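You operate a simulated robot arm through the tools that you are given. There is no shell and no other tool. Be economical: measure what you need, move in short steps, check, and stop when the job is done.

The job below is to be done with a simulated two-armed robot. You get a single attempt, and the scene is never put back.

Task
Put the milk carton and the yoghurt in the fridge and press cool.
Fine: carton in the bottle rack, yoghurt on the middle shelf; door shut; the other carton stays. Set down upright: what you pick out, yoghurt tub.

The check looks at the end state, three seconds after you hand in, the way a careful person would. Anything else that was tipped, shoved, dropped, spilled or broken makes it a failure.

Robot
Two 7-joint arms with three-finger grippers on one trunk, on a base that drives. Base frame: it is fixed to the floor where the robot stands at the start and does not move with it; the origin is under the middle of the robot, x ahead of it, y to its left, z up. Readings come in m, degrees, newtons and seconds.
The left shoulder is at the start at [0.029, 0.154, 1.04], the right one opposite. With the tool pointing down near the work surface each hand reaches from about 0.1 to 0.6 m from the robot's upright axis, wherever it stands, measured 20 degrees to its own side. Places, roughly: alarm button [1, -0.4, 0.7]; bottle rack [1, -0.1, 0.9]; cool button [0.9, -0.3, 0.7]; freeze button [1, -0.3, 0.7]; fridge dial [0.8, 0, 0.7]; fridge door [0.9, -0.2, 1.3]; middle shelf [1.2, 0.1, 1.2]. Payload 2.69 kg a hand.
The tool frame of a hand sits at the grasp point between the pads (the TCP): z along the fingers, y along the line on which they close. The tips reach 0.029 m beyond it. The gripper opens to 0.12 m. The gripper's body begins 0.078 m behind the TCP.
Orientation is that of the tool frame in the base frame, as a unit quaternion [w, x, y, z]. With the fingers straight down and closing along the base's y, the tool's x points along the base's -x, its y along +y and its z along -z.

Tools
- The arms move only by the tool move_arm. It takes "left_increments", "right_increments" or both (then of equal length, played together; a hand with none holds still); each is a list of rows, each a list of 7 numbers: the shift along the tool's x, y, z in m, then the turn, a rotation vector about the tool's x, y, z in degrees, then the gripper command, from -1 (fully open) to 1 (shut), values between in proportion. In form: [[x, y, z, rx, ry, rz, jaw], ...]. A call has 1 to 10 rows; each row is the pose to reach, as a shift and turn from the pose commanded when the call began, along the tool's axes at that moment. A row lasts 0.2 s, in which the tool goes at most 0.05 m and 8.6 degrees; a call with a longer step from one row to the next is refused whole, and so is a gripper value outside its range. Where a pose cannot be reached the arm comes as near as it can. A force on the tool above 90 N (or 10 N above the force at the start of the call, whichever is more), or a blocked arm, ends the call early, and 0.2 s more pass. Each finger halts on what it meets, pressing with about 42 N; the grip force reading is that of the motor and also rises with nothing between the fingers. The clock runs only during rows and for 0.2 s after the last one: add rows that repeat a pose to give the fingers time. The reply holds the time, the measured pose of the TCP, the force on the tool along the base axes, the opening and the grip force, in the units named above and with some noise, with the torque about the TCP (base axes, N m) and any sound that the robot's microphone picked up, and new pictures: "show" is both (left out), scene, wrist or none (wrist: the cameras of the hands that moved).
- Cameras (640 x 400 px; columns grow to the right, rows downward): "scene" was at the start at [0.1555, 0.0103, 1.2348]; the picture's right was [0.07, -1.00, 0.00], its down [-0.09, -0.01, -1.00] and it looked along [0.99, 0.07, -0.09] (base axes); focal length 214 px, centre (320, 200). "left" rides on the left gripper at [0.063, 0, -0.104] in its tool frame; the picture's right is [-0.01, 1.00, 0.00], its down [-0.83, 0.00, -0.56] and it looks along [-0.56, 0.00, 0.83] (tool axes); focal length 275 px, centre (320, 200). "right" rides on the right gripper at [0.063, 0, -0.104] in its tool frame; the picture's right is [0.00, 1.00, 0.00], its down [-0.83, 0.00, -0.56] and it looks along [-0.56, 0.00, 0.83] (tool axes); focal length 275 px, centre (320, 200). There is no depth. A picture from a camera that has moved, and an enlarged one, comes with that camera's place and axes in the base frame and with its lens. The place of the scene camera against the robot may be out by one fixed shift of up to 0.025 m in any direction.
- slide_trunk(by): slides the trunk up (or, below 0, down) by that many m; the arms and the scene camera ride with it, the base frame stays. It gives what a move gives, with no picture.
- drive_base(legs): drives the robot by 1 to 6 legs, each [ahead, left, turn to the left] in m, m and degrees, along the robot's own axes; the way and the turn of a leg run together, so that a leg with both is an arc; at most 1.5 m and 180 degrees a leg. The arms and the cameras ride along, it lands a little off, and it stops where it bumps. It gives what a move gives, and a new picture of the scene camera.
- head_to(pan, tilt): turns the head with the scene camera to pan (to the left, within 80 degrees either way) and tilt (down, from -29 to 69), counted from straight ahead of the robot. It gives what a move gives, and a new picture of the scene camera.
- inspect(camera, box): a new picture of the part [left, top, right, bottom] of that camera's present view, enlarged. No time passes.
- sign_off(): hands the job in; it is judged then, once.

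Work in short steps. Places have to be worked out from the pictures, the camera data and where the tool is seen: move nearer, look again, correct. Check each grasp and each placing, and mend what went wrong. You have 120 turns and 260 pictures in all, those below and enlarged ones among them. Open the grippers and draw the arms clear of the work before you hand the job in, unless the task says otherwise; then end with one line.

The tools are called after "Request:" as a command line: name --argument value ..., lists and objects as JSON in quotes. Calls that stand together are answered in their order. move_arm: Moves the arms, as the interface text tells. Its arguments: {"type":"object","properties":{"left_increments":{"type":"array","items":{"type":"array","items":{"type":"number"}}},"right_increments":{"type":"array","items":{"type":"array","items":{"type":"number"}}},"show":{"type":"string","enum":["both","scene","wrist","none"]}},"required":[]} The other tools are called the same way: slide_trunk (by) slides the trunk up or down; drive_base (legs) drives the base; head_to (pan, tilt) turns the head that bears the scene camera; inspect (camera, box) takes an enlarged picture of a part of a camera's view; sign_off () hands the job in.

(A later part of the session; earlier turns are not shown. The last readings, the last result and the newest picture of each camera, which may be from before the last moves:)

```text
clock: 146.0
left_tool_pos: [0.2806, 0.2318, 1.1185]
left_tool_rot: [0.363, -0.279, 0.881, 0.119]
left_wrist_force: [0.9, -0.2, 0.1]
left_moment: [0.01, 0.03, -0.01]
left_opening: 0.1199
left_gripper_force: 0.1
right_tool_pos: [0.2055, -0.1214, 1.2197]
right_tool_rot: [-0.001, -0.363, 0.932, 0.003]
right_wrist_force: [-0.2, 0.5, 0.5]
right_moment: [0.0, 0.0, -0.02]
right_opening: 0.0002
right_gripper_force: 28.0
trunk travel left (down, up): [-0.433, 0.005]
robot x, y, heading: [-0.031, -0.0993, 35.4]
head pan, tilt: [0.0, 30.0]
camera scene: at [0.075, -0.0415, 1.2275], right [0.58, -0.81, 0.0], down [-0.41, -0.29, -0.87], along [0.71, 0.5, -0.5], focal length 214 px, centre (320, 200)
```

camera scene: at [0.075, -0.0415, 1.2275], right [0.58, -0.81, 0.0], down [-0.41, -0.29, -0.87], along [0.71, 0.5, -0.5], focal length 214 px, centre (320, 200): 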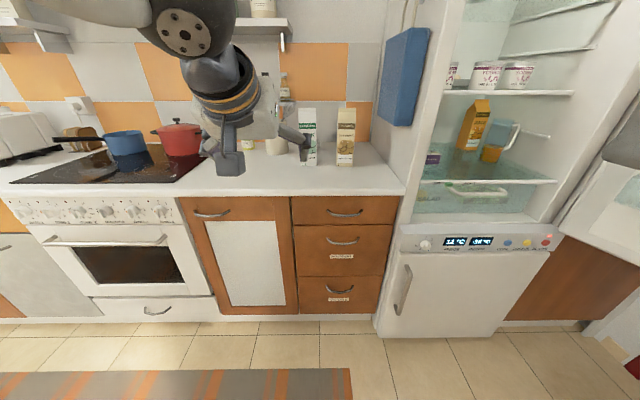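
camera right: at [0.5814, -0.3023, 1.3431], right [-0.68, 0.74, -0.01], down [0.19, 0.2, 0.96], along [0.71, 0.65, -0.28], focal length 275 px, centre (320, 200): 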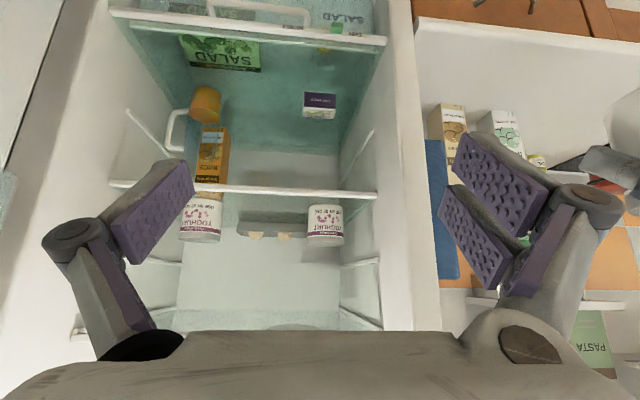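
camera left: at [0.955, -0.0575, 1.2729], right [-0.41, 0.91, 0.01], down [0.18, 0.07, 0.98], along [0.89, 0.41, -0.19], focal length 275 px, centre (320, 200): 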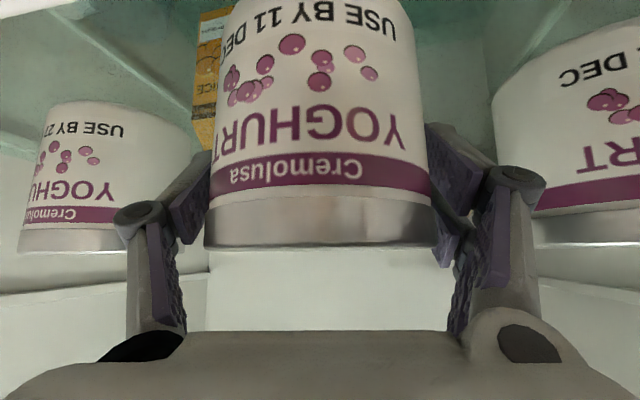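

I'll drive ahead and slightly right, then check the milk with the wrist camera.

Request:
drive_base --legs '[[0.34, -0.045, 0]]'

Request:
inspect --camera "left" --box '[0, 0, 640, 400]'

```text
clock: 148.2
left_tool_pos: [0.5774, 0.3904, 1.1197]
left_tool_rot: [0.364, -0.279, 0.881, 0.118]
left_wrist_force: [-0.7, 0.0, 0.1]
left_moment: [-0.02, 0.03, 0.0]
left_opening: 0.1198
left_gripper_force: 0.1
right_tool_pos: [0.5021, 0.0374, 1.2203]
right_tool_rot: [-0.001, -0.365, 0.931, 0.003]
right_wrist_force: [0.3, 0.3, -0.3]
right_moment: [-0.01, 0.02, -0.01]
right_opening: 0.0001
right_gripper_force: 28.4
trunk travel left (down, up): [-0.433, 0.005]
robot x, y, heading: [0.2697, 0.0541, 35.5]
head pan, tilt: [0.0, 30.0]
camera scene: at [0.3716, 0.116, 1.2274], right [0.58, -0.81, 0.0], down [-0.41, -0.29, -0.87], along [0.7, 0.5, -0.5], focal length 214 px, centre (320, 200)
```

scene: 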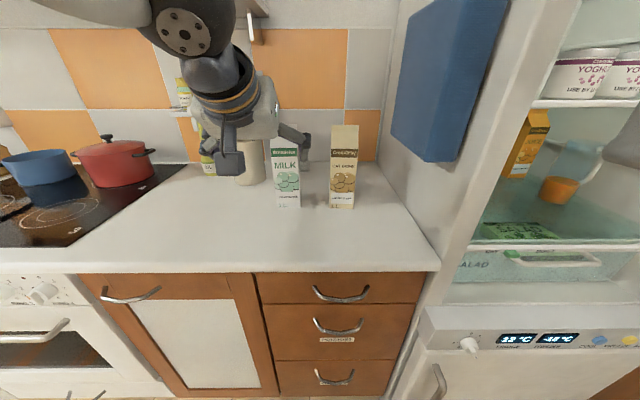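

```text
1.00 times, centred on (320, 200) of left (not enlarged: the box is as wide or as high as the picture)
camera zoom: at [0.4804, 0.3213, 1.1477], right [-0.58, 0.82, 0.01], down [0.17, 0.11, 0.98], along [0.8, 0.57, -0.2], focal length 275 px, centre (320, 200)
```

zoom: 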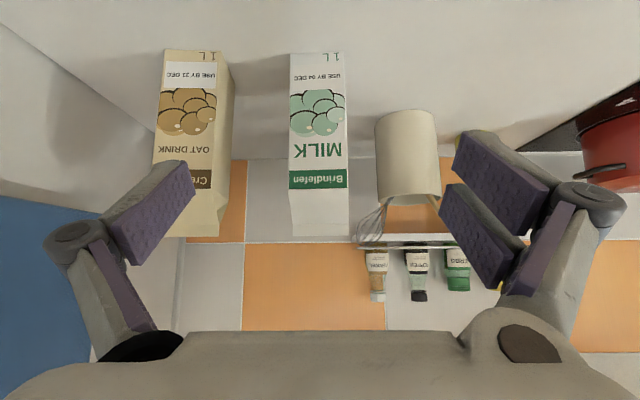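

The milk is centred: front face at f ≈ 0.875, centre (0.91, 0.014). I'll drive 0.09 m closer, then approach along the fingers.

Request:
drive_base --legs '[[0.09, 0, 0]]'

Request:
move_arm --left_increments '[[-0.006, 0, 0.03, 0, 0, 0, -1], [-0.012, 0, 0.06, 0, 0, 0, -1], [-0.018, 0, 0.09, 0, 0, 0, -1], [-0.024, 0, 0.12, 0, 0, 0, -1], [-0.03, 0, 0.15, 0, 0, 0, -1], [-0.03, 0, 0.15, 0, 0, 0, -1]]'

```text
clock: 149.3
left_tool_pos: [0.6476, 0.4431, 1.1189]
left_tool_rot: [0.363, -0.28, 0.881, 0.119]
left_wrist_force: [0.6, 0.0, 0.2]
left_moment: [-0.02, 0.03, -0.02]
left_opening: 0.12
left_gripper_force: 0.1
right_tool_pos: [0.5758, 0.0884, 1.2201]
right_tool_rot: [0.0, -0.365, 0.931, 0.003]
right_wrist_force: [-0.2, 1.3, 0.4]
right_moment: [0.0, 0.04, 0.0]
right_opening: 0.0
right_gripper_force: 28.4
trunk travel left (down, up): [-0.433, 0.005]
robot x, y, heading: [0.339, 0.105, 35.6]
head pan, tilt: [0.0, 30.0]
camera scene: at [0.443, 0.1675, 1.2274], right [0.58, -0.81, 0.0], down [-0.41, -0.29, -0.87], along [0.7, 0.51, -0.5], focal length 214 px, centre (320, 200)
```

scene: 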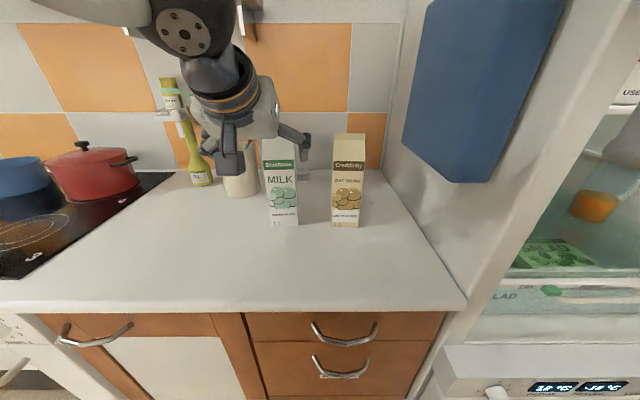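

```text
clock: 150.7
left_tool_pos: [0.7507, 0.517, 1.0349]
left_tool_rot: [0.364, -0.28, 0.88, 0.12]
left_wrist_force: [0.1, 0.0, 0.7]
left_moment: [-0.01, 0.01, -0.02]
left_opening: 0.1199
left_gripper_force: 0.0
right_tool_pos: [0.5728, 0.0887, 1.2215]
right_tool_rot: [0.0, -0.365, 0.931, 0.004]
right_wrist_force: [0.5, 0.1, 0.6]
right_moment: [0.05, -0.04, -0.01]
right_opening: 0.0
right_gripper_force: 28.2
trunk travel left (down, up): [-0.433, 0.005]
robot x, y, heading: [0.3399, 0.1085, 35.6]
head pan, tilt: [0.0, 30.0]
camera scene: at [0.442, 0.1669, 1.2275], right [0.58, -0.81, 0.0], down [-0.41, -0.29, -0.87], along [0.7, 0.51, -0.5], focal length 214 px, centre (320, 200)
camera left: at [0.6541, 0.448, 1.0636], right [-0.58, 0.82, 0.01], down [0.16, 0.11, 0.98], along [0.8, 0.57, -0.2], focal length 275 px, centre (320, 200)
```

scene: 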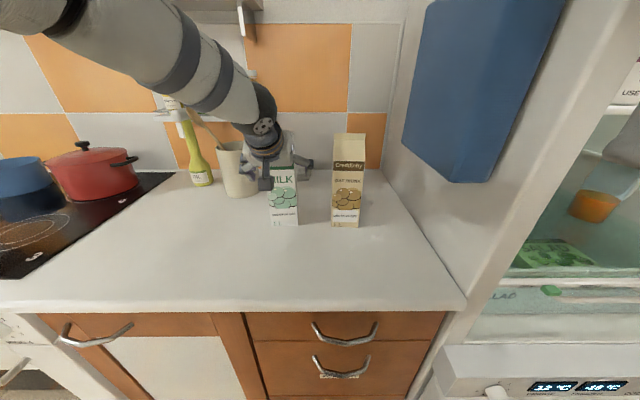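
left: 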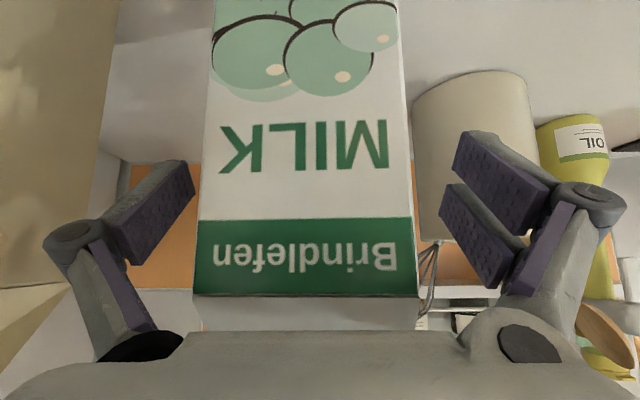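

The carton is between the fingers. Closing.

Request:
move_arm --left_increments '[[0, -0.004, 0, 0, 0, 0, -0.4], [0, -0.004, 0, 0, 0, 0, 0], [0, -0.004, 0, 0, 0, 0, 0.4], [0, -0.004, 0, 0, 0, 0, 1], [0, -0.004, 0, 0, 0, 0, 1], [0, -0.004, 0, 0, 0, 0, 1]]' --show "wrist"

```text
clock: 152.1
left_tool_pos: [0.7539, 0.5126, 1.0348]
left_tool_rot: [0.363, -0.28, 0.881, 0.119]
left_wrist_force: [-2.7, 3.7, 4.1]
left_moment: [0.94, 0.79, 0.0]
left_opening: 0.0756
left_gripper_force: 42.4
right_tool_pos: [0.5721, 0.0895, 1.2212]
right_tool_rot: [0.001, -0.366, 0.931, 0.003]
right_wrist_force: [0.4, 1.4, -0.8]
right_moment: [0.03, -0.01, -0.02]
right_opening: 0.0001
right_gripper_force: 28.2
trunk travel left (down, up): [-0.433, 0.005]
robot x, y, heading: [0.3418, 0.1088, 35.8]
head pan, tilt: [0.0, 30.0]
camera left: at [0.6568, 0.4437, 1.0634], right [-0.58, 0.82, 0.01], down [0.17, 0.11, 0.98], along [0.8, 0.57, -0.2], focal length 275 px, centre (320, 200)
```

left: 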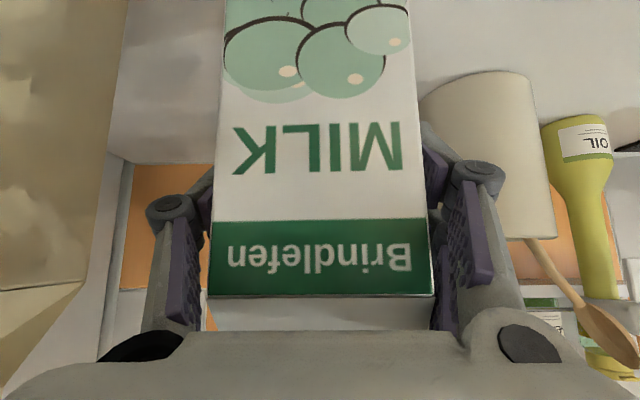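

Gripped at 0.0756. Slow lift of 0.05 m to test the hold.

Request:
move_arm --left_increments '[[0, 0, 0, 0, 0, 0, 1], [-0.005, 0, -0.005, 0, 0, 0, 1], [-0.012, 0, -0.012, 0, 0, 0, 1], [-0.022, 0, -0.022, 0, 0, 0, 1], [-0.035, 0, -0.035, 0, 0, 0, 1]]'

```text
clock: 153.3
left_tool_pos: [0.7558, 0.5108, 1.0837]
left_tool_rot: [0.362, -0.28, 0.881, 0.119]
left_wrist_force: [-0.3, -0.3, -10.3]
left_moment: [-0.01, 0.01, -0.02]
left_opening: 0.0717
left_gripper_force: 41.7
right_tool_pos: [0.5749, 0.0898, 1.2201]
right_tool_rot: [-0.002, -0.366, 0.931, 0.004]
right_wrist_force: [-0.1, -0.5, -0.3]
right_moment: [0.02, -0.01, 0.0]
right_opening: 0.0002
right_gripper_force: 29.6
trunk travel left (down, up): [-0.433, 0.005]
robot x, y, heading: [0.3385, 0.1065, 35.9]
head pan, tilt: [0.0, 30.0]
camera scene: at [0.4429, 0.1675, 1.2274], right [0.58, -0.81, 0.0], down [-0.41, -0.29, -0.87], along [0.7, 0.51, -0.5], focal length 214 px, centre (320, 200)
camera left: at [0.6587, 0.4434, 1.1124], right [-0.58, 0.82, 0.01], down [0.17, 0.11, 0.98], along [0.8, 0.57, -0.2], focal length 275 px, centre (320, 200)
```

scene: 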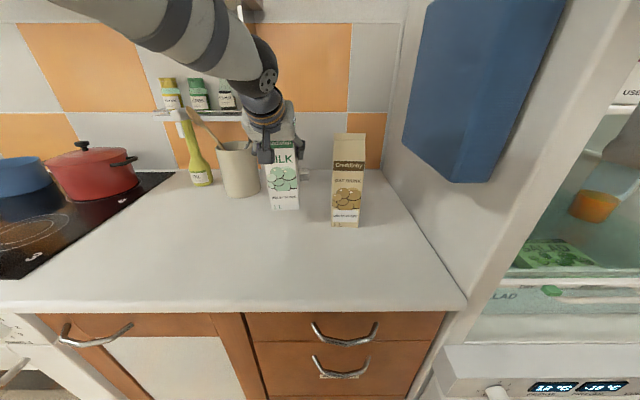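
left: 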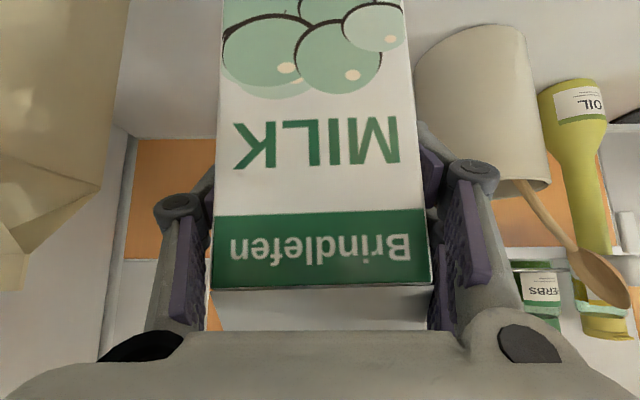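

The milk holds firmly (10 N). I'll lift it a bit higher, back out, and turn toward the open door.

Request:
move_arm --left_increments '[[-0.02, 0, -0.02, 0, 0, 0, 1], [-0.04, 0, -0.04, 0, 0, 0, 1], [-0.06, 0, -0.06, 0, 0, 0, 1], [-0.08, 0, -0.08, 0, 0, 0, 1]]' --show "none"

Request:
drive_base --legs '[[-0.42, 0, 0], [0, -0.2, 0], [0, 0, -45]]'

Request:
head_to --pan -15 --tilt 15

```text
clock: 154.3
left_tool_pos: [0.7522, 0.5099, 1.1967]
left_tool_rot: [0.362, -0.28, 0.881, 0.118]
left_wrist_force: [-0.3, -0.2, -9.8]
left_moment: [0.01, 0.02, -0.01]
left_opening: 0.0714
left_gripper_force: 41.6
right_tool_pos: [0.5742, 0.0883, 1.2202]
right_tool_rot: [0.0, -0.365, 0.931, 0.003]
right_wrist_force: [-0.4, 0.6, 0.3]
right_moment: [0.02, -0.03, -0.05]
right_opening: 0.0
right_gripper_force: 28.4
trunk travel left (down, up): [-0.433, 0.005]
robot x, y, heading: [0.3392, 0.1044, 35.8]
head pan, tilt: [0.0, 30.0]
```

```text
clock: 160.7
left_tool_pos: [0.6892, -0.2923, 1.1967]
left_tool_rot: [0.38, 0.065, 0.923, -0.024]
left_wrist_force: [1.0, -0.3, -10.8]
left_moment: [0.0, 0.03, -0.02]
left_opening: 0.0709
left_gripper_force: 42.2
right_tool_pos: [0.27, -0.4774, 1.219]
right_tool_rot: [0.0, 0.005, 1.0, 0.004]
right_wrist_force: [0.6, 0.1, 0.1]
right_moment: [0.01, 0.03, 0.0]
right_opening: 0.0
right_gripper_force: 28.7
trunk travel left (down, up): [-0.433, 0.005]
robot x, y, heading: [0.1106, -0.305, -7.9]
head pan, tilt: [0.0, 30.0]
camera scene: at [0.2317, -0.3144, 1.2273], right [-0.13, -0.99, 0.0], down [-0.5, 0.07, -0.87], along [0.86, -0.12, -0.5], focal length 214 px, centre (320, 200)
```

scene: 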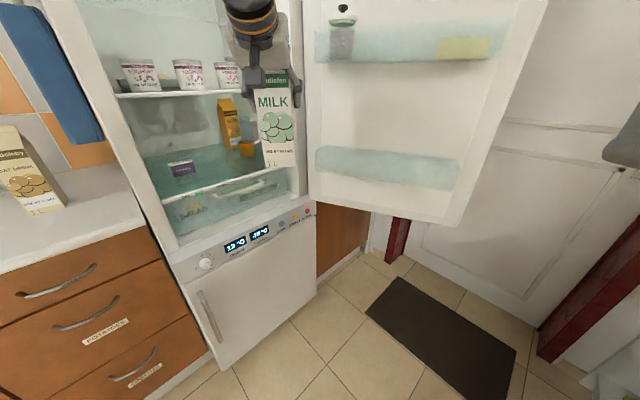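

```text
clock: 161.5
left_tool_pos: [0.6885, -0.2929, 1.1955]
left_tool_rot: [0.379, 0.065, 0.923, -0.024]
left_wrist_force: [0.7, 0.3, -10.0]
left_moment: [-0.01, 0.03, -0.01]
left_opening: 0.0707
left_gripper_force: 42.2
right_tool_pos: [0.2694, -0.4782, 1.2207]
right_tool_rot: [0.0, 0.004, 1.0, 0.003]
right_wrist_force: [-0.4, 0.0, -1.1]
right_moment: [-0.02, 0.02, -0.01]
right_opening: 0.0
right_gripper_force: 28.6
trunk travel left (down, up): [-0.433, 0.005]
robot x, y, heading: [0.1118, -0.3026, -7.9]
head pan, tilt: [-15.0, 15.0]
camera scene: at [0.2284, -0.3382, 1.2514], right [-0.38, -0.92, 0.0], down [-0.24, 0.1, -0.97], along [0.89, -0.37, -0.26], focal length 214 px, centre (320, 200)
```

scene: 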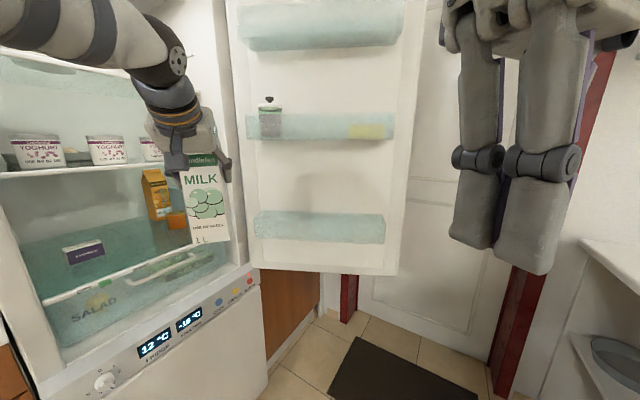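

The rack is clearly visible: about z 0.95–1.04, spanning 0.07–0.47 m from the hinge along the door. I'll use the right wrist camera to see its depth.

Request:
inspect --camera "right" --box '[0, 0, 640, 400]'

Request:
inspect --camera "scene" --box '[220, 80, 420, 290]'

```text
1.00 times, centred on (320, 200) of right (not enlarged: the box is as wide or as high as the picture)
camera zoom: at [0.2078, -0.478, 1.3243], right [0.0, 1.0, 0.01], down [0.83, -0.01, 0.56], along [0.56, 0.0, -0.83], focal length 275 px, centre (320, 200)
```

zoom: 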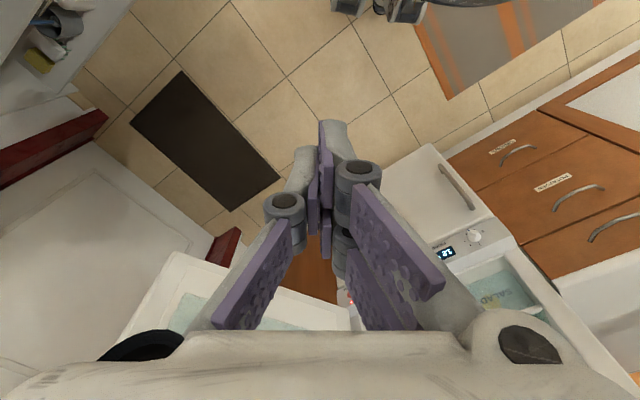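

```text
1.90 times, centred on (320, 185) of scene
camera zoom: at [0.2284, -0.3382, 1.2514], right [-0.38, -0.92, 0.0], down [-0.24, 0.1, -0.97], along [0.89, -0.37, -0.26], focal length 408 px, centre (320, 229)
```

zoom: 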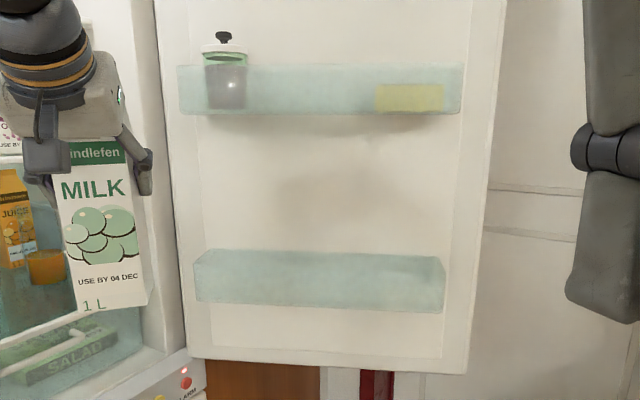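

The bottle rack's lip is at z ≈ 1.02 and the next rack's underside at ≈ 1.26, so a 0.22 m carton fits only with a tilted entry. I'll turn to face the door squarely, with the carton in front of the rack.

Request:
drive_base --legs '[[0.01, 0, -20]]'

Request:
head_to --pan 0 --tilt 20

```text
clock: 163.0
left_tool_pos: [0.6667, -0.4964, 1.1963]
left_tool_rot: [0.37, 0.226, 0.896, -0.09]
left_wrist_force: [-1.2, -0.6, -9.6]
left_moment: [-0.01, 0.02, -0.01]
left_opening: 0.0709
left_gripper_force: 42.0
right_tool_pos: [0.2095, -0.5239, 1.2196]
right_tool_rot: [0.001, 0.18, 0.984, 0.004]
right_wrist_force: [-1.2, 0.2, -0.2]
right_moment: [0.03, -0.01, 0.01]
right_opening: 0.0
right_gripper_force: 28.3
trunk travel left (down, up): [-0.433, 0.005]
robot x, y, heading: [0.1207, -0.3078, -27.7]
head pan, tilt: [-15.0, 15.0]
camera scene: at [0.219, -0.372, 1.2515], right [-0.68, -0.73, 0.0], down [-0.19, 0.18, -0.97], along [0.71, -0.66, -0.26], focal length 214 px, centre (320, 200)
```

scene: 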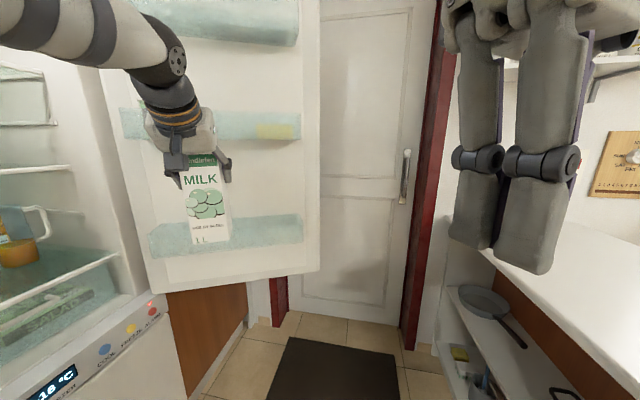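

```text
clock: 163.7
left_tool_pos: [0.6672, -0.4966, 1.1952]
left_tool_rot: [0.369, 0.226, 0.897, -0.089]
left_wrist_force: [-0.4, -0.2, -10.8]
left_moment: [0.01, 0.04, -0.01]
left_opening: 0.0707
left_gripper_force: 41.8
right_tool_pos: [0.2104, -0.5245, 1.2196]
right_tool_rot: [0.001, 0.179, 0.984, 0.002]
right_wrist_force: [0.8, 1.0, 0.4]
right_moment: [0.0, -0.01, 0.0]
right_opening: 0.0
right_gripper_force: 28.3
trunk travel left (down, up): [-0.433, 0.005]
robot x, y, heading: [0.1202, -0.3071, -28.1]
head pan, tilt: [0.0, 20.0]
camera scene: at [0.2329, -0.352, 1.2434], right [-0.47, -0.88, 0.0], down [-0.3, 0.16, -0.94], along [0.83, -0.44, -0.34], focal length 214 px, centre (320, 200)
```

scene: 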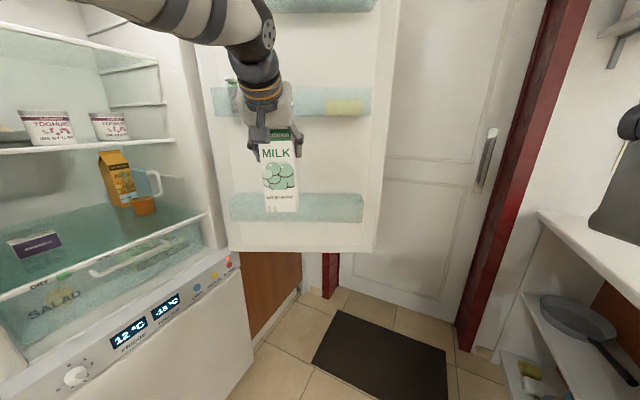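

Request:
inspect --camera "scene" --box '[200, 60, 400, 260]'

Request:
inspect --camera "left" --box '[0, 0, 640, 400]'

```text
2.00 times, centred on (300, 160) of scene
camera zoom: at [0.2329, -0.352, 1.2434], right [-0.47, -0.88, 0.0], down [-0.3, 0.16, -0.94], along [0.83, -0.44, -0.34], focal length 429 px, centre (360, 280)
```

zoom: 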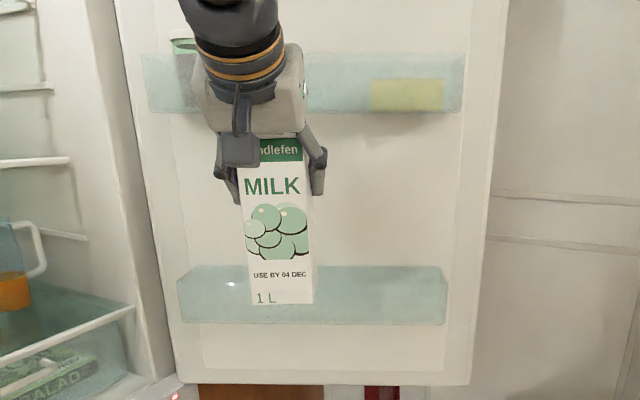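

```text
1.00 times, centred on (320, 200) of left (not enlarged: the box is as wide or as high as the picture)
camera zoom: at [0.5623, -0.4406, 1.2245], right [0.47, 0.88, 0.01], down [0.17, -0.1, 0.98], along [0.86, -0.46, -0.2], focal length 275 px, centre (320, 200)
```

zoom: 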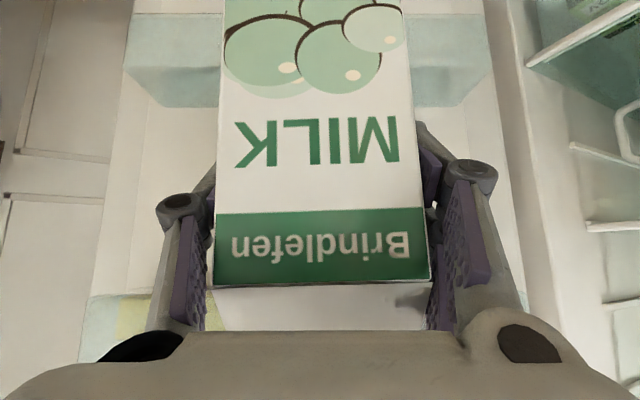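

The door is square to me and the rack interior runs about 0.07–0.15 m from the door's hinge line. I'll tilt the carton's foot 15° toward the door with its lowest corner just above the lip, then creep in with the base.

Request:
move_arm --left_increments '[[0.004, 0, 0.004, 0, -4, 0, 1], [0.008, 0, 0.008, 0, -8, 0, 1], [0.012, 0, 0.012, 0, -12, 0, 1], [0.014, 0, 0.014, 0, -15, 0, 1]]' --show "none"

Request:
drive_base --legs '[[0.11, 0, 0]]'

Request:
inspect --camera "scene" --box '[200, 80, 400, 280]'

```text
clock: 164.7
left_tool_pos: [0.6672, -0.495, 1.175]
left_tool_rot: [0.483, 0.213, 0.841, -0.119]
left_wrist_force: [0.7, -0.3, -10.2]
left_moment: [0.08, 0.07, 0.01]
left_opening: 0.0705
left_gripper_force: 41.5
right_tool_pos: [0.2095, -0.5242, 1.2193]
right_tool_rot: [0.0, 0.179, 0.984, 0.003]
right_wrist_force: [0.0, 0.8, -0.7]
right_moment: [0.0, -0.02, -0.04]
right_opening: 0.0
right_gripper_force: 28.4
trunk travel left (down, up): [-0.433, 0.005]
robot x, y, heading: [0.1213, -0.3071, -27.8]
head pan, tilt: [0.0, 20.0]
```

```text
clock: 165.9
left_tool_pos: [0.7653, -0.5489, 1.1771]
left_tool_rot: [0.483, 0.213, 0.841, -0.119]
left_wrist_force: [0.8, -0.3, -10.3]
left_moment: [0.06, 0.11, 0.0]
left_opening: 0.0708
left_gripper_force: 42.1
right_tool_pos: [0.31, -0.5784, 1.2217]
right_tool_rot: [0.001, 0.18, 0.984, 0.004]
right_wrist_force: [-0.7, 0.7, -0.2]
right_moment: [-0.02, 0.03, 0.0]
right_opening: 0.0
right_gripper_force: 28.3
trunk travel left (down, up): [-0.433, 0.005]
robot x, y, heading: [0.2199, -0.3623, -28.1]
head pan, tilt: [0.0, 20.0]
camera scene: at [0.3328, -0.4049, 1.2435], right [-0.47, -0.88, 0.0], down [-0.3, 0.16, -0.94], along [0.83, -0.44, -0.34], focal length 214 px, centre (320, 200)
```

scene: 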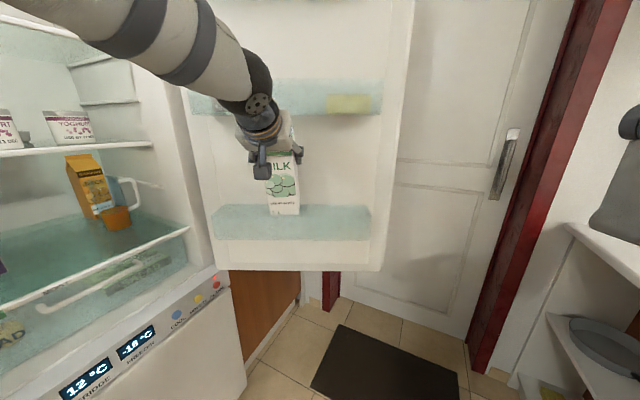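

```text
2.00 times, centred on (300, 180) of scene
camera zoom: at [0.3328, -0.4049, 1.2435], right [-0.47, -0.88, 0.0], down [-0.3, 0.16, -0.94], along [0.83, -0.44, -0.34], focal length 429 px, centre (360, 240)
```

zoom: 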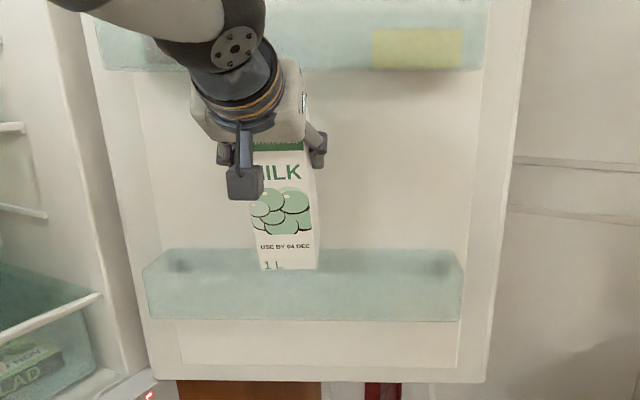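

TCP is 0.185 m from the hinge plane, the lip is at about 0.14 and the carton's foot is above it. I'll drive in 0.04 m more.

Request:
drive_base --legs '[[0.042, 0, 0]]'

Request:
inspect --camera "scene" --box '[200, 80, 400, 280]'

```text
clock: 166.8
left_tool_pos: [0.8002, -0.5666, 1.1762]
left_tool_rot: [0.485, 0.212, 0.84, -0.118]
left_wrist_force: [0.8, 0.6, -10.4]
left_moment: [0.03, 0.1, 0.05]
left_opening: 0.0705
left_gripper_force: 42.2
right_tool_pos: [0.345, -0.5955, 1.2196]
right_tool_rot: [0.002, 0.18, 0.984, 0.003]
right_wrist_force: [0.4, -0.2, 0.7]
right_moment: [0.01, 0.03, -0.01]
right_opening: 0.0
right_gripper_force: 28.5
trunk travel left (down, up): [-0.433, 0.005]
robot x, y, heading: [0.2539, -0.379, -27.9]
head pan, tilt: [0.0, 20.0]
camera scene: at [0.368, -0.4235, 1.2435], right [-0.47, -0.88, 0.0], down [-0.3, 0.16, -0.94], along [0.83, -0.44, -0.34], focal length 214 px, centre (320, 200)
```

scene: 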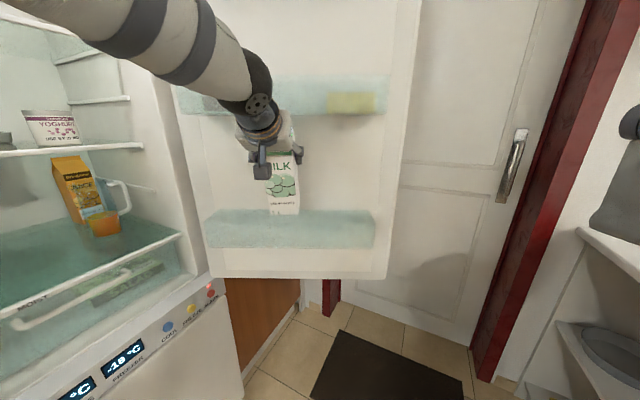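

```text
2.00 times, centred on (300, 180) of scene
camera zoom: at [0.368, -0.4235, 1.2435], right [-0.47, -0.88, 0.0], down [-0.3, 0.16, -0.94], along [0.83, -0.44, -0.34], focal length 429 px, centre (360, 240)
```

zoom: 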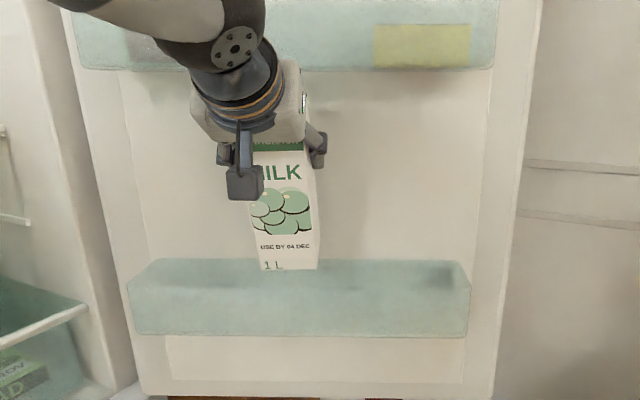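

Request:
inspect --camera "scene" --box '[225, 180, 345, 255]'

Request:
inspect --camera "left" --box '[0, 0, 640, 400]'

```text
5.33 times, centred on (285, 218) of scene
camera zoom: at [0.368, -0.4235, 1.2435], right [-0.47, -0.88, 0.0], down [-0.3, 0.16, -0.94], along [0.83, -0.44, -0.34], focal length 1144 px, centre (507, 107)
```

zoom: 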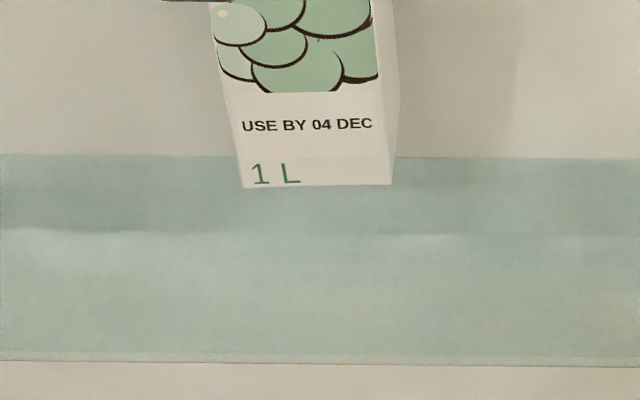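

```text
1.00 times, centred on (320, 200) of left (not enlarged: the box is as wide or as high as the picture)
camera zoom: at [0.6931, -0.5096, 1.1739], right [0.47, 0.88, 0.01], down [-0.06, 0.02, 1.0], along [0.88, -0.47, 0.06], focal length 275 px, centre (320, 200)
```

zoom: 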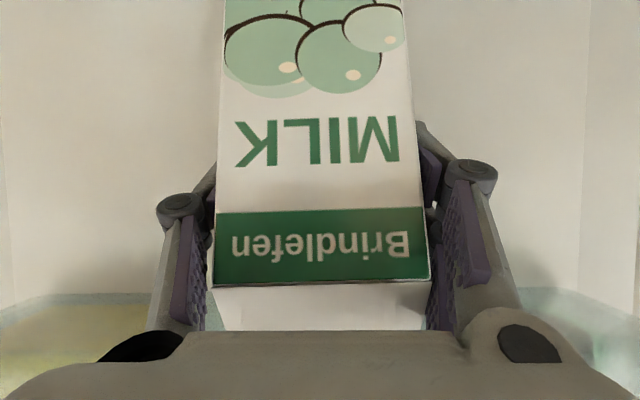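

Triangulating across views puts the lip deeper and lower: w ≈ 0.105, z ≈ 1.005, rack depth about 0.10 m. So there's more room than feared. I'll lower 15 mm, still tilted, and move in 0.05 m.

Request:
move_arm --left_increments '[[0.007, 0, 0.004, 0, 0, 0, 1], [0.013, 0, 0.0075, 0, 0, 0, 1]]' --show "none"

Request:
drive_base --legs '[[0.048, 0, 0]]'

Request:
inspect --camera "scene" --box '[205, 180, 365, 280]'

```text
clock: 167.4
left_tool_pos: [0.8016, -0.566, 1.1603]
left_tool_rot: [0.483, 0.212, 0.841, -0.118]
left_wrist_force: [0.2, -0.4, -10.4]
left_moment: [0.08, 0.1, 0.02]
left_opening: 0.0705
left_gripper_force: 42.1
right_tool_pos: [0.3458, -0.5955, 1.2202]
right_tool_rot: [0.0, 0.179, 0.984, 0.004]
right_wrist_force: [0.2, -1.4, 0.0]
right_moment: [0.02, -0.01, -0.03]
right_opening: 0.0001
right_gripper_force: 28.3
trunk travel left (down, up): [-0.433, 0.005]
robot x, y, heading: [0.2528, -0.3801, -28.0]
head pan, tilt: [0.0, 20.0]
```

```text
clock: 168.3
left_tool_pos: [0.8419, -0.5886, 1.1619]
left_tool_rot: [0.483, 0.212, 0.841, -0.118]
left_wrist_force: [0.4, -0.5, -10.2]
left_moment: [0.01, 0.04, 0.01]
left_opening: 0.0698
left_gripper_force: 42.2
right_tool_pos: [0.3875, -0.6175, 1.2193]
right_tool_rot: [0.001, 0.18, 0.984, 0.004]
right_wrist_force: [0.1, -0.5, -0.3]
right_moment: [0.01, 0.02, 0.02]
right_opening: 0.0
right_gripper_force: 28.4
trunk travel left (down, up): [-0.433, 0.005]
robot x, y, heading: [0.2999, -0.3967, -28.0]
head pan, tilt: [0.0, 20.0]
camera scene: at [0.4098, -0.4458, 1.2433], right [-0.47, -0.88, 0.0], down [-0.3, 0.16, -0.94], along [0.83, -0.44, -0.34], focal length 214 px, centre (320, 200)
```

scene: 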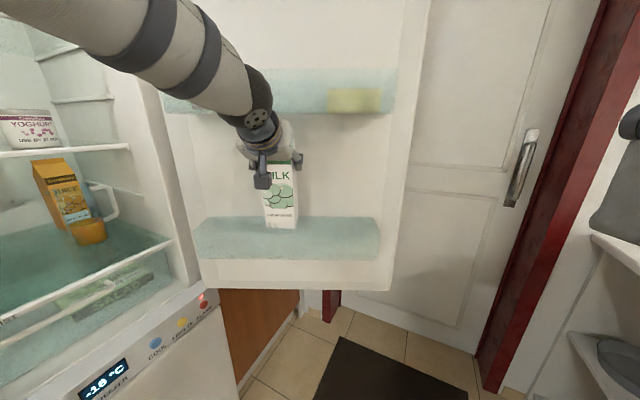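

```text
4.00 times, centred on (285, 230) of scene
camera zoom: at [0.4098, -0.4458, 1.2433], right [-0.47, -0.88, 0.0], down [-0.3, 0.16, -0.94], along [0.83, -0.44, -0.34], focal length 858 px, centre (460, 80)
```

zoom: 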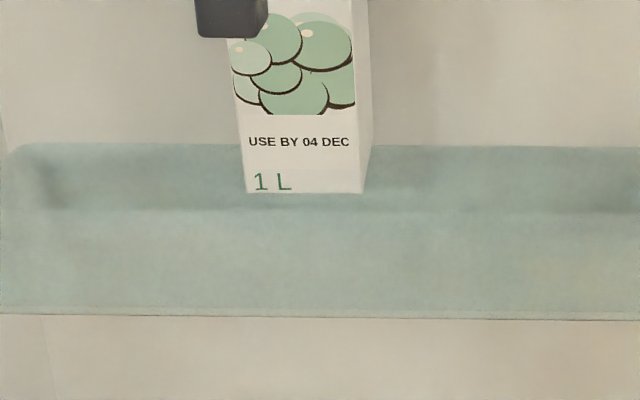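

The carton's foot is now about at the lip plane and above it. I'll creep the last bit with the arm, watching for contact with the door liner.

Request:
move_arm --left_increments '[[-0.003, 0, 0.005, 0, 0, 0, 1], [-0.006, 0, 0.0104, 0, 0, 0, 1], [-0.006, 0, 0.0104, 0, 0, 0, 1]]' --show "none"

```text
clock: 169.1
left_tool_pos: [0.85, -0.5926, 1.1614]
left_tool_rot: [0.484, 0.213, 0.841, -0.118]
left_wrist_force: [-12.4, 5.7, -8.6]
left_moment: [0.78, 1.71, -0.48]
left_opening: 0.0698
left_gripper_force: 42.0
right_tool_pos: [0.3844, -0.6159, 1.2202]
right_tool_rot: [0.002, 0.179, 0.984, 0.002]
right_wrist_force: [0.1, 0.0, 0.0]
right_moment: [0.0, -0.02, 0.04]
right_opening: 0.0
right_gripper_force: 28.1
trunk travel left (down, up): [-0.433, 0.005]
robot x, y, heading: [0.2945, -0.3984, -27.8]
head pan, tilt: [0.0, 20.0]
```

Contact with the liner (14 N) at w ≈ 0.02, which puts the carton's foot inside the rack span. I'll back off 3 mm and lower 2 cm, still tilted.

Request:
move_arm --left_increments '[[0.002, 0, -0.004, 0, 0, 0, 1], [0.0063, 0, -0.0015, 0, 0, 0, 1], [0.0106, 0, 0.001, 0, 0, 0, 1], [0.015, 0, 0.0035, 0, 0, 0, 1], [0.0193, 0, 0.006, 0, 0, 0, 1]]' --show "scene"

Request:
inspect --camera "scene" --box '[205, 180, 365, 280]'

```text
clock: 170.3
left_tool_pos: [0.8461, -0.589, 1.1535]
left_tool_rot: [0.493, 0.211, 0.835, -0.123]
left_wrist_force: [-2.4, 5.9, 32.6]
left_moment: [-1.18, -0.75, -0.01]
left_opening: 0.0701
left_gripper_force: 41.9
right_tool_pos: [0.3815, -0.6151, 1.2219]
right_tool_rot: [0.006, 0.179, 0.984, 0.001]
right_wrist_force: [-1.1, -0.4, 0.1]
right_moment: [-0.02, 0.04, 0.01]
right_opening: 0.0
right_gripper_force: 28.7
trunk travel left (down, up): [-0.433, 0.005]
robot x, y, heading: [0.2968, -0.4047, -28.0]
head pan, tilt: [0.0, 20.0]
camera scene: at [0.4048, -0.4429, 1.2447], right [-0.47, -0.88, 0.0], down [-0.3, 0.16, -0.94], along [0.83, -0.44, -0.34], focal length 214 px, centre (320, 200)
```

scene: 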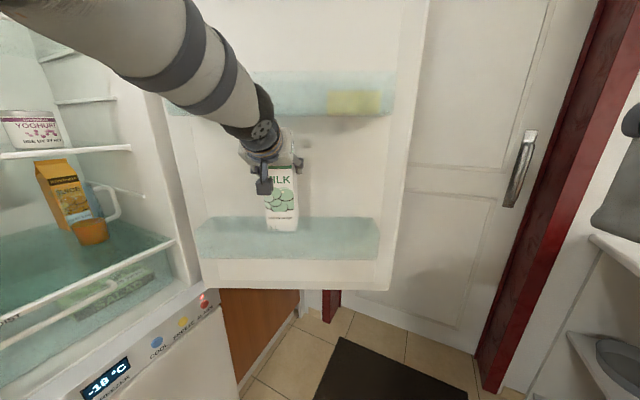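

```text
4.00 times, centred on (285, 230) of scene
camera zoom: at [0.4048, -0.4429, 1.2447], right [-0.47, -0.88, 0.0], down [-0.3, 0.16, -0.94], along [0.83, -0.44, -0.34], focal length 858 px, centre (460, 80)
```

zoom: 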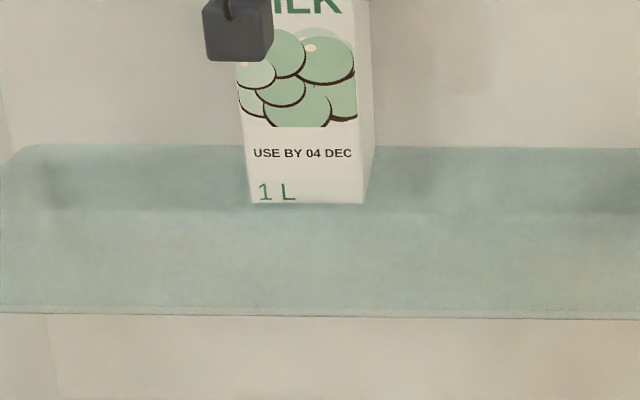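

The carton's foot came down on the lip itself (42 N), so it must go a few millimetres deeper. I'll raise it slightly and bring the right wrist camera forward for a look down into the rack.

Request:
move_arm --left_increments '[[-0.008, 0, -0.005, 0, 0, 0, 1], [-0.017, 0, -0.01, 0, 0, 0, 1], [-0.017, 0, -0.01, 0, 0, 0, 1], [-0.017, 0, -0.01, 0, 0, 0, 1], [-0.017, 0, -0.01, 0, 0, 0, 1]]' --right_increments '[[-0.04, 0.01, 0, 0, 0, 0, 1], [-0.08, 0.02, 0, 0, 0, 0, 1], [-0.12, 0.03, 0, 0, 0, 0, 1], [-0.16, 0.04, 0, 0, 0, 0, 1], [-0.18, 0.05, 0, 0, 0, 0, 1]]' --show "wrist"

```text
clock: 171.5
left_tool_pos: [0.8478, -0.5918, 1.1595]
left_tool_rot: [0.482, 0.213, 0.842, -0.118]
left_wrist_force: [0.5, -0.1, -10.3]
left_moment: [0.03, 0.0, -0.03]
left_opening: 0.07
left_gripper_force: 42.2
right_tool_pos: [0.5738, -0.6328, 1.2203]
right_tool_rot: [0.001, 0.179, 0.984, 0.002]
right_wrist_force: [0.0, 1.0, 0.8]
right_moment: [-0.04, -0.04, -0.02]
right_opening: 0.0
right_gripper_force: 28.2
trunk travel left (down, up): [-0.433, 0.005]
robot x, y, heading: [0.2962, -0.4012, -27.7]
head pan, tilt: [0.0, 20.0]
camera right: at [0.5138, -0.6117, 1.3251], right [0.35, 0.94, 0.01], down [0.78, -0.29, 0.56], along [0.52, -0.19, -0.83], focal length 275 px, centre (320, 200)
camera left: at [0.7404, -0.5344, 1.1574], right [0.47, 0.88, 0.01], down [-0.06, 0.02, 1.0], along [0.88, -0.47, 0.06], focal length 275 px, centre (320, 200)
```

right: 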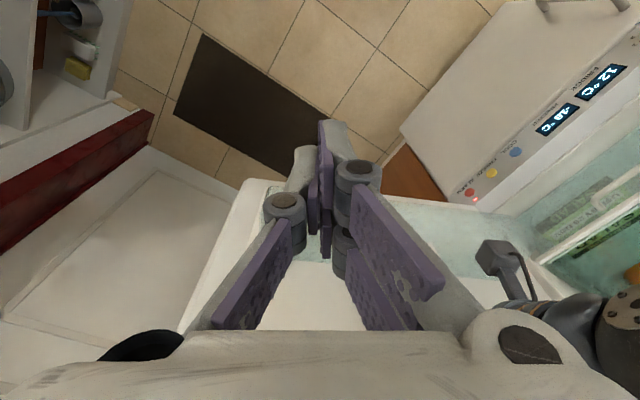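
left: 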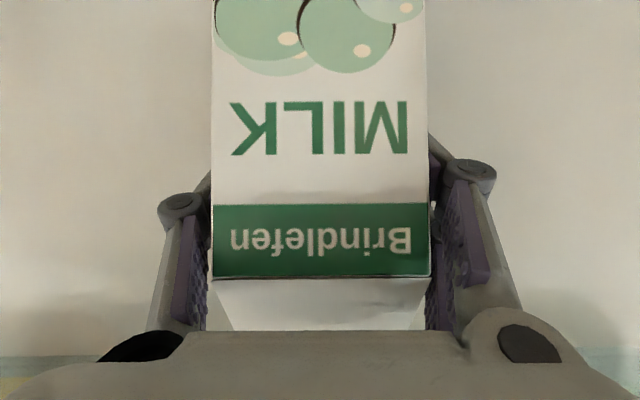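

Request:
inspect --camera "right" --box '[380, 180, 560, 320]'

Request:
inspect --camera "right" --box '[170, 160, 420, 330]'

```text
2.86 times, centred on (470, 250) of right
camera zoom: at [0.5138, -0.6117, 1.3251], right [0.35, 0.94, 0.01], down [0.78, -0.29, 0.56], along [0.52, -0.19, -0.83], focal length 786 px, centre (-109, 57)
```

zoom: 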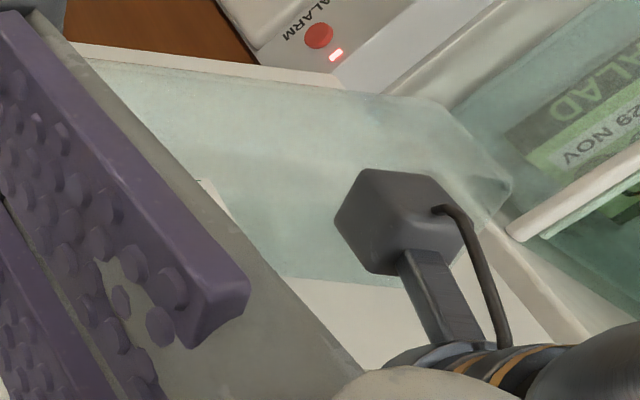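

```text
2.35 times, centred on (295, 245) of right
camera zoom: at [0.5138, -0.6117, 1.3251], right [0.35, 0.94, 0.01], down [0.78, -0.29, 0.56], along [0.52, -0.19, -0.83], focal length 648 px, centre (379, 94)
```

zoom: 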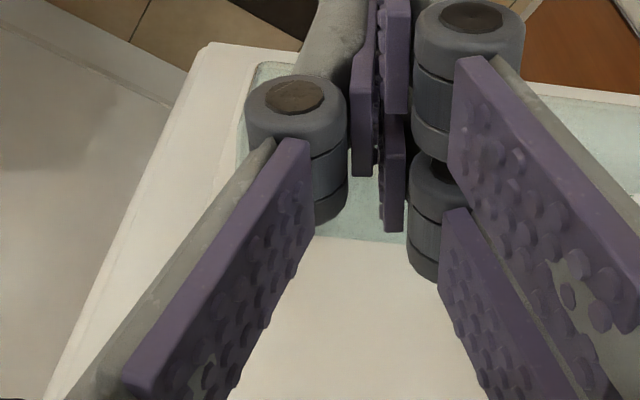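

Request:
inspect --camera "scene" --box '[185, 130, 400, 290]'

```text
2.50 times, centred on (292, 210) of scene
camera zoom: at [0.4098, -0.4454, 1.2432], right [-0.47, -0.88, 0.0], down [-0.3, 0.16, -0.94], along [0.83, -0.44, -0.34], focal length 536 px, centre (389, 175)
```

zoom: 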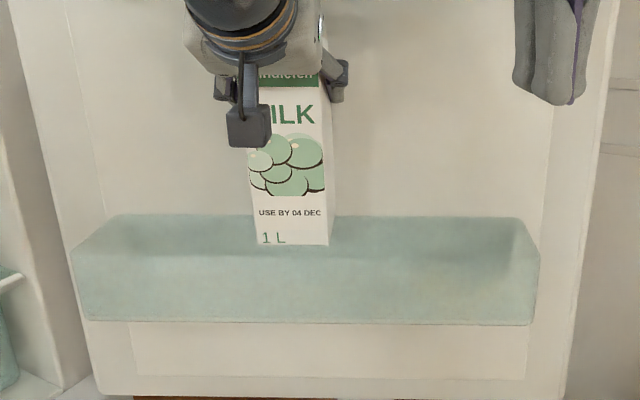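

Now it's clear: lip top z ≈ 1.00 at w ≈ 0.10, and the carton's foot is about 1 cm inside it. The slot is only slightly wider than the carton, so I'll press lightly against the liner while lowering.

Request:
move_arm --left_increments '[[-0.002, 0, 0.0035, 0, 0, 0, 1], [-0.0035, 0, 0.006, 0, 0, 0, 1], [0.0008, 0, 0.0085, 0, 0, 0, 1], [0.0052, 0, 0.011, 0, 0, 0, 1], [0.0095, 0, 0.0135, 0, 0, 0, 1]]' --show "none"

Request:
inspect --camera "scene" --box '[185, 130, 400, 290]'

```text
clock: 172.7
left_tool_pos: [0.8529, -0.593, 1.1566]
left_tool_rot: [0.491, 0.211, 0.837, -0.122]
left_wrist_force: [-9.2, 9.0, 19.4]
left_moment: [-0.11, 0.68, -0.26]
left_opening: 0.0697
left_gripper_force: 42.3
right_tool_pos: [0.5679, -0.6305, 1.2242]
right_tool_rot: [0.005, 0.179, 0.984, 0.002]
right_wrist_force: [0.0, 0.8, 0.7]
right_moment: [0.01, 0.0, 0.0]
right_opening: 0.0001
right_gripper_force: 28.6
trunk travel left (down, up): [-0.433, 0.005]
robot x, y, heading: [0.2961, -0.3997, -28.1]
head pan, tilt: [0.0, 20.0]
```

```text
2.50 times, centred on (292, 210) of scene
camera zoom: at [0.4052, -0.4429, 1.2444], right [-0.47, -0.88, 0.0], down [-0.3, 0.16, -0.94], along [0.83, -0.44, -0.34], focal length 536 px, centre (389, 175)
```

zoom: 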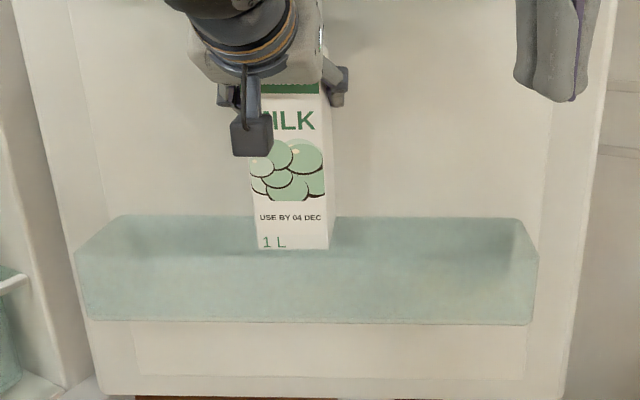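

The contact torque shows the block is on the door side, at w ≈ 0.046: the rack's back edge. So I'm too deep, and the wrist camera's reading (rack w 0.045–0.135) was right. I'll lift, back out 17 mm and lower again.

Request:
move_arm --left_increments '[[-0.009, 0, -0.005, 0, 0, 0, 1], [-0.0086, 0, -0.0252, 0, 0, 0, 1], [0.0, 0, -0.02, 0, 0, 0, 1], [0.0087, 0, -0.0152, 0, 0, 0, 1], [0.013, 0, -0.0127, 0, 0, 0, 1], [0.0174, 0, -0.0102, 0, 0, 0, 1]]' --show "none"

Request:
inspect --camera "scene" --box '[185, 130, 400, 290]'

```text
clock: 174.1
left_tool_pos: [0.8397, -0.5872, 1.1359]
left_tool_rot: [0.483, 0.213, 0.841, -0.119]
left_wrist_force: [0.1, -0.3, -10.0]
left_moment: [0.0, -0.03, -0.03]
left_opening: 0.0698
left_gripper_force: 42.1
left hand out of reach, approached as far as the arm can: row 2
right_tool_pos: [0.5733, -0.6326, 1.2198]
right_tool_rot: [0.001, 0.18, 0.984, 0.003]
right_wrist_force: [0.7, -0.7, 0.1]
right_moment: [0.01, 0.0, 0.06]
right_opening: 0.0
right_gripper_force: 28.1
trunk travel left (down, up): [-0.433, 0.005]
robot x, y, heading: [0.2968, -0.4007, -27.8]
head pan, tilt: [0.0, 20.0]
```

```text
2.50 times, centred on (292, 210) of scene
camera zoom: at [0.4096, -0.4459, 1.2433], right [-0.47, -0.88, 0.0], down [-0.3, 0.16, -0.94], along [0.83, -0.44, -0.34], focal length 536 px, centre (389, 175)
```

zoom: 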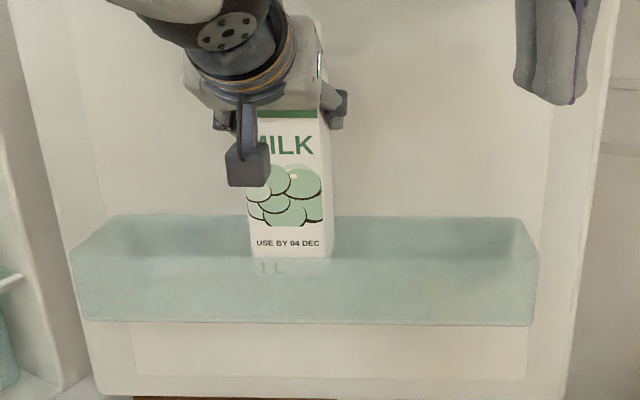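

The carton's foot is inside the rack now. I'll lower further until it meets the floor.

Request:
move_arm --left_increments '[[0.0087, 0, 0.005, 0, 0, 0, 1], [0.0173, 0, 0.01, 0, 0, 0, 1], [0.026, 0, 0.015, 0, 0, 0, 1]]' --show "none"

Request:
inspect --camera "scene" --box '[185, 130, 400, 290]'

Request:
inspect --camera "left" --box '[0, 0, 640, 400]'

```text
clock: 174.9
left_tool_pos: [0.8403, -0.5868, 1.1022]
left_tool_rot: [0.481, 0.212, 0.842, -0.119]
left_wrist_force: [-0.1, 0.3, -10.5]
left_moment: [0.01, -0.09, 0.03]
left_opening: 0.07
left_gripper_force: 42.9
right_tool_pos: [0.5726, -0.6353, 1.2195]
right_tool_rot: [0.0, 0.181, 0.983, 0.003]
right_wrist_force: [0.1, -0.1, 0.1]
right_moment: [0.0, -0.02, -0.02]
right_opening: 0.0
right_gripper_force: 28.7
trunk travel left (down, up): [-0.433, 0.005]
robot x, y, heading: [0.2939, -0.3976, -27.9]
head pan, tilt: [0.0, 20.0]
```

```text
2.50 times, centred on (292, 210) of scene
camera zoom: at [0.4078, -0.4506, 1.2458], right [-0.52, -0.86, 0.0], down [-0.27, 0.16, -0.95], along [0.81, -0.49, -0.31], focal length 536 px, centre (389, 175)
```

zoom: 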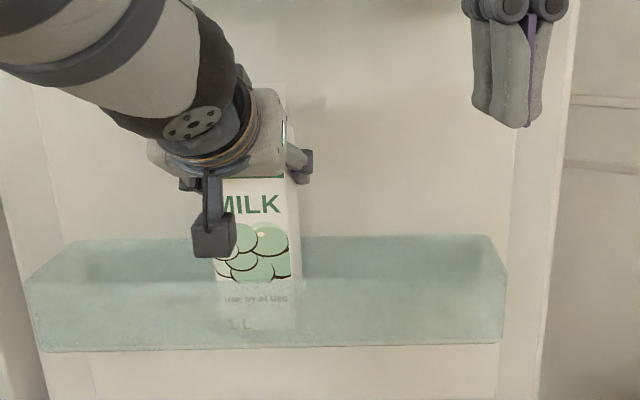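

```text
1.00 times, centred on (320, 200) of left (not enlarged: the box is as wide or as high as the picture)
camera zoom: at [0.7327, -0.5295, 1.1012], right [0.47, 0.88, 0.01], down [-0.05, 0.02, 1.0], along [0.88, -0.47, 0.06], focal length 275 px, centre (320, 200)
```

zoom: 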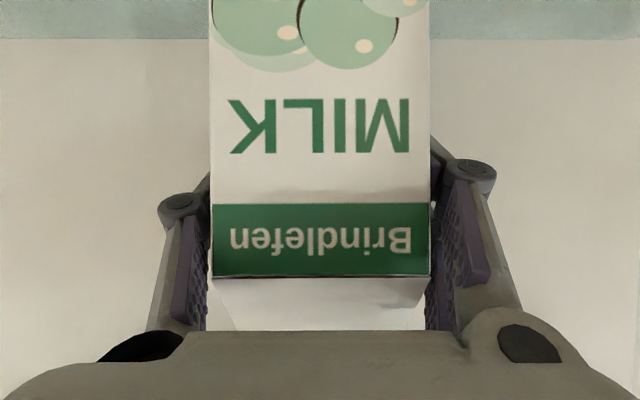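

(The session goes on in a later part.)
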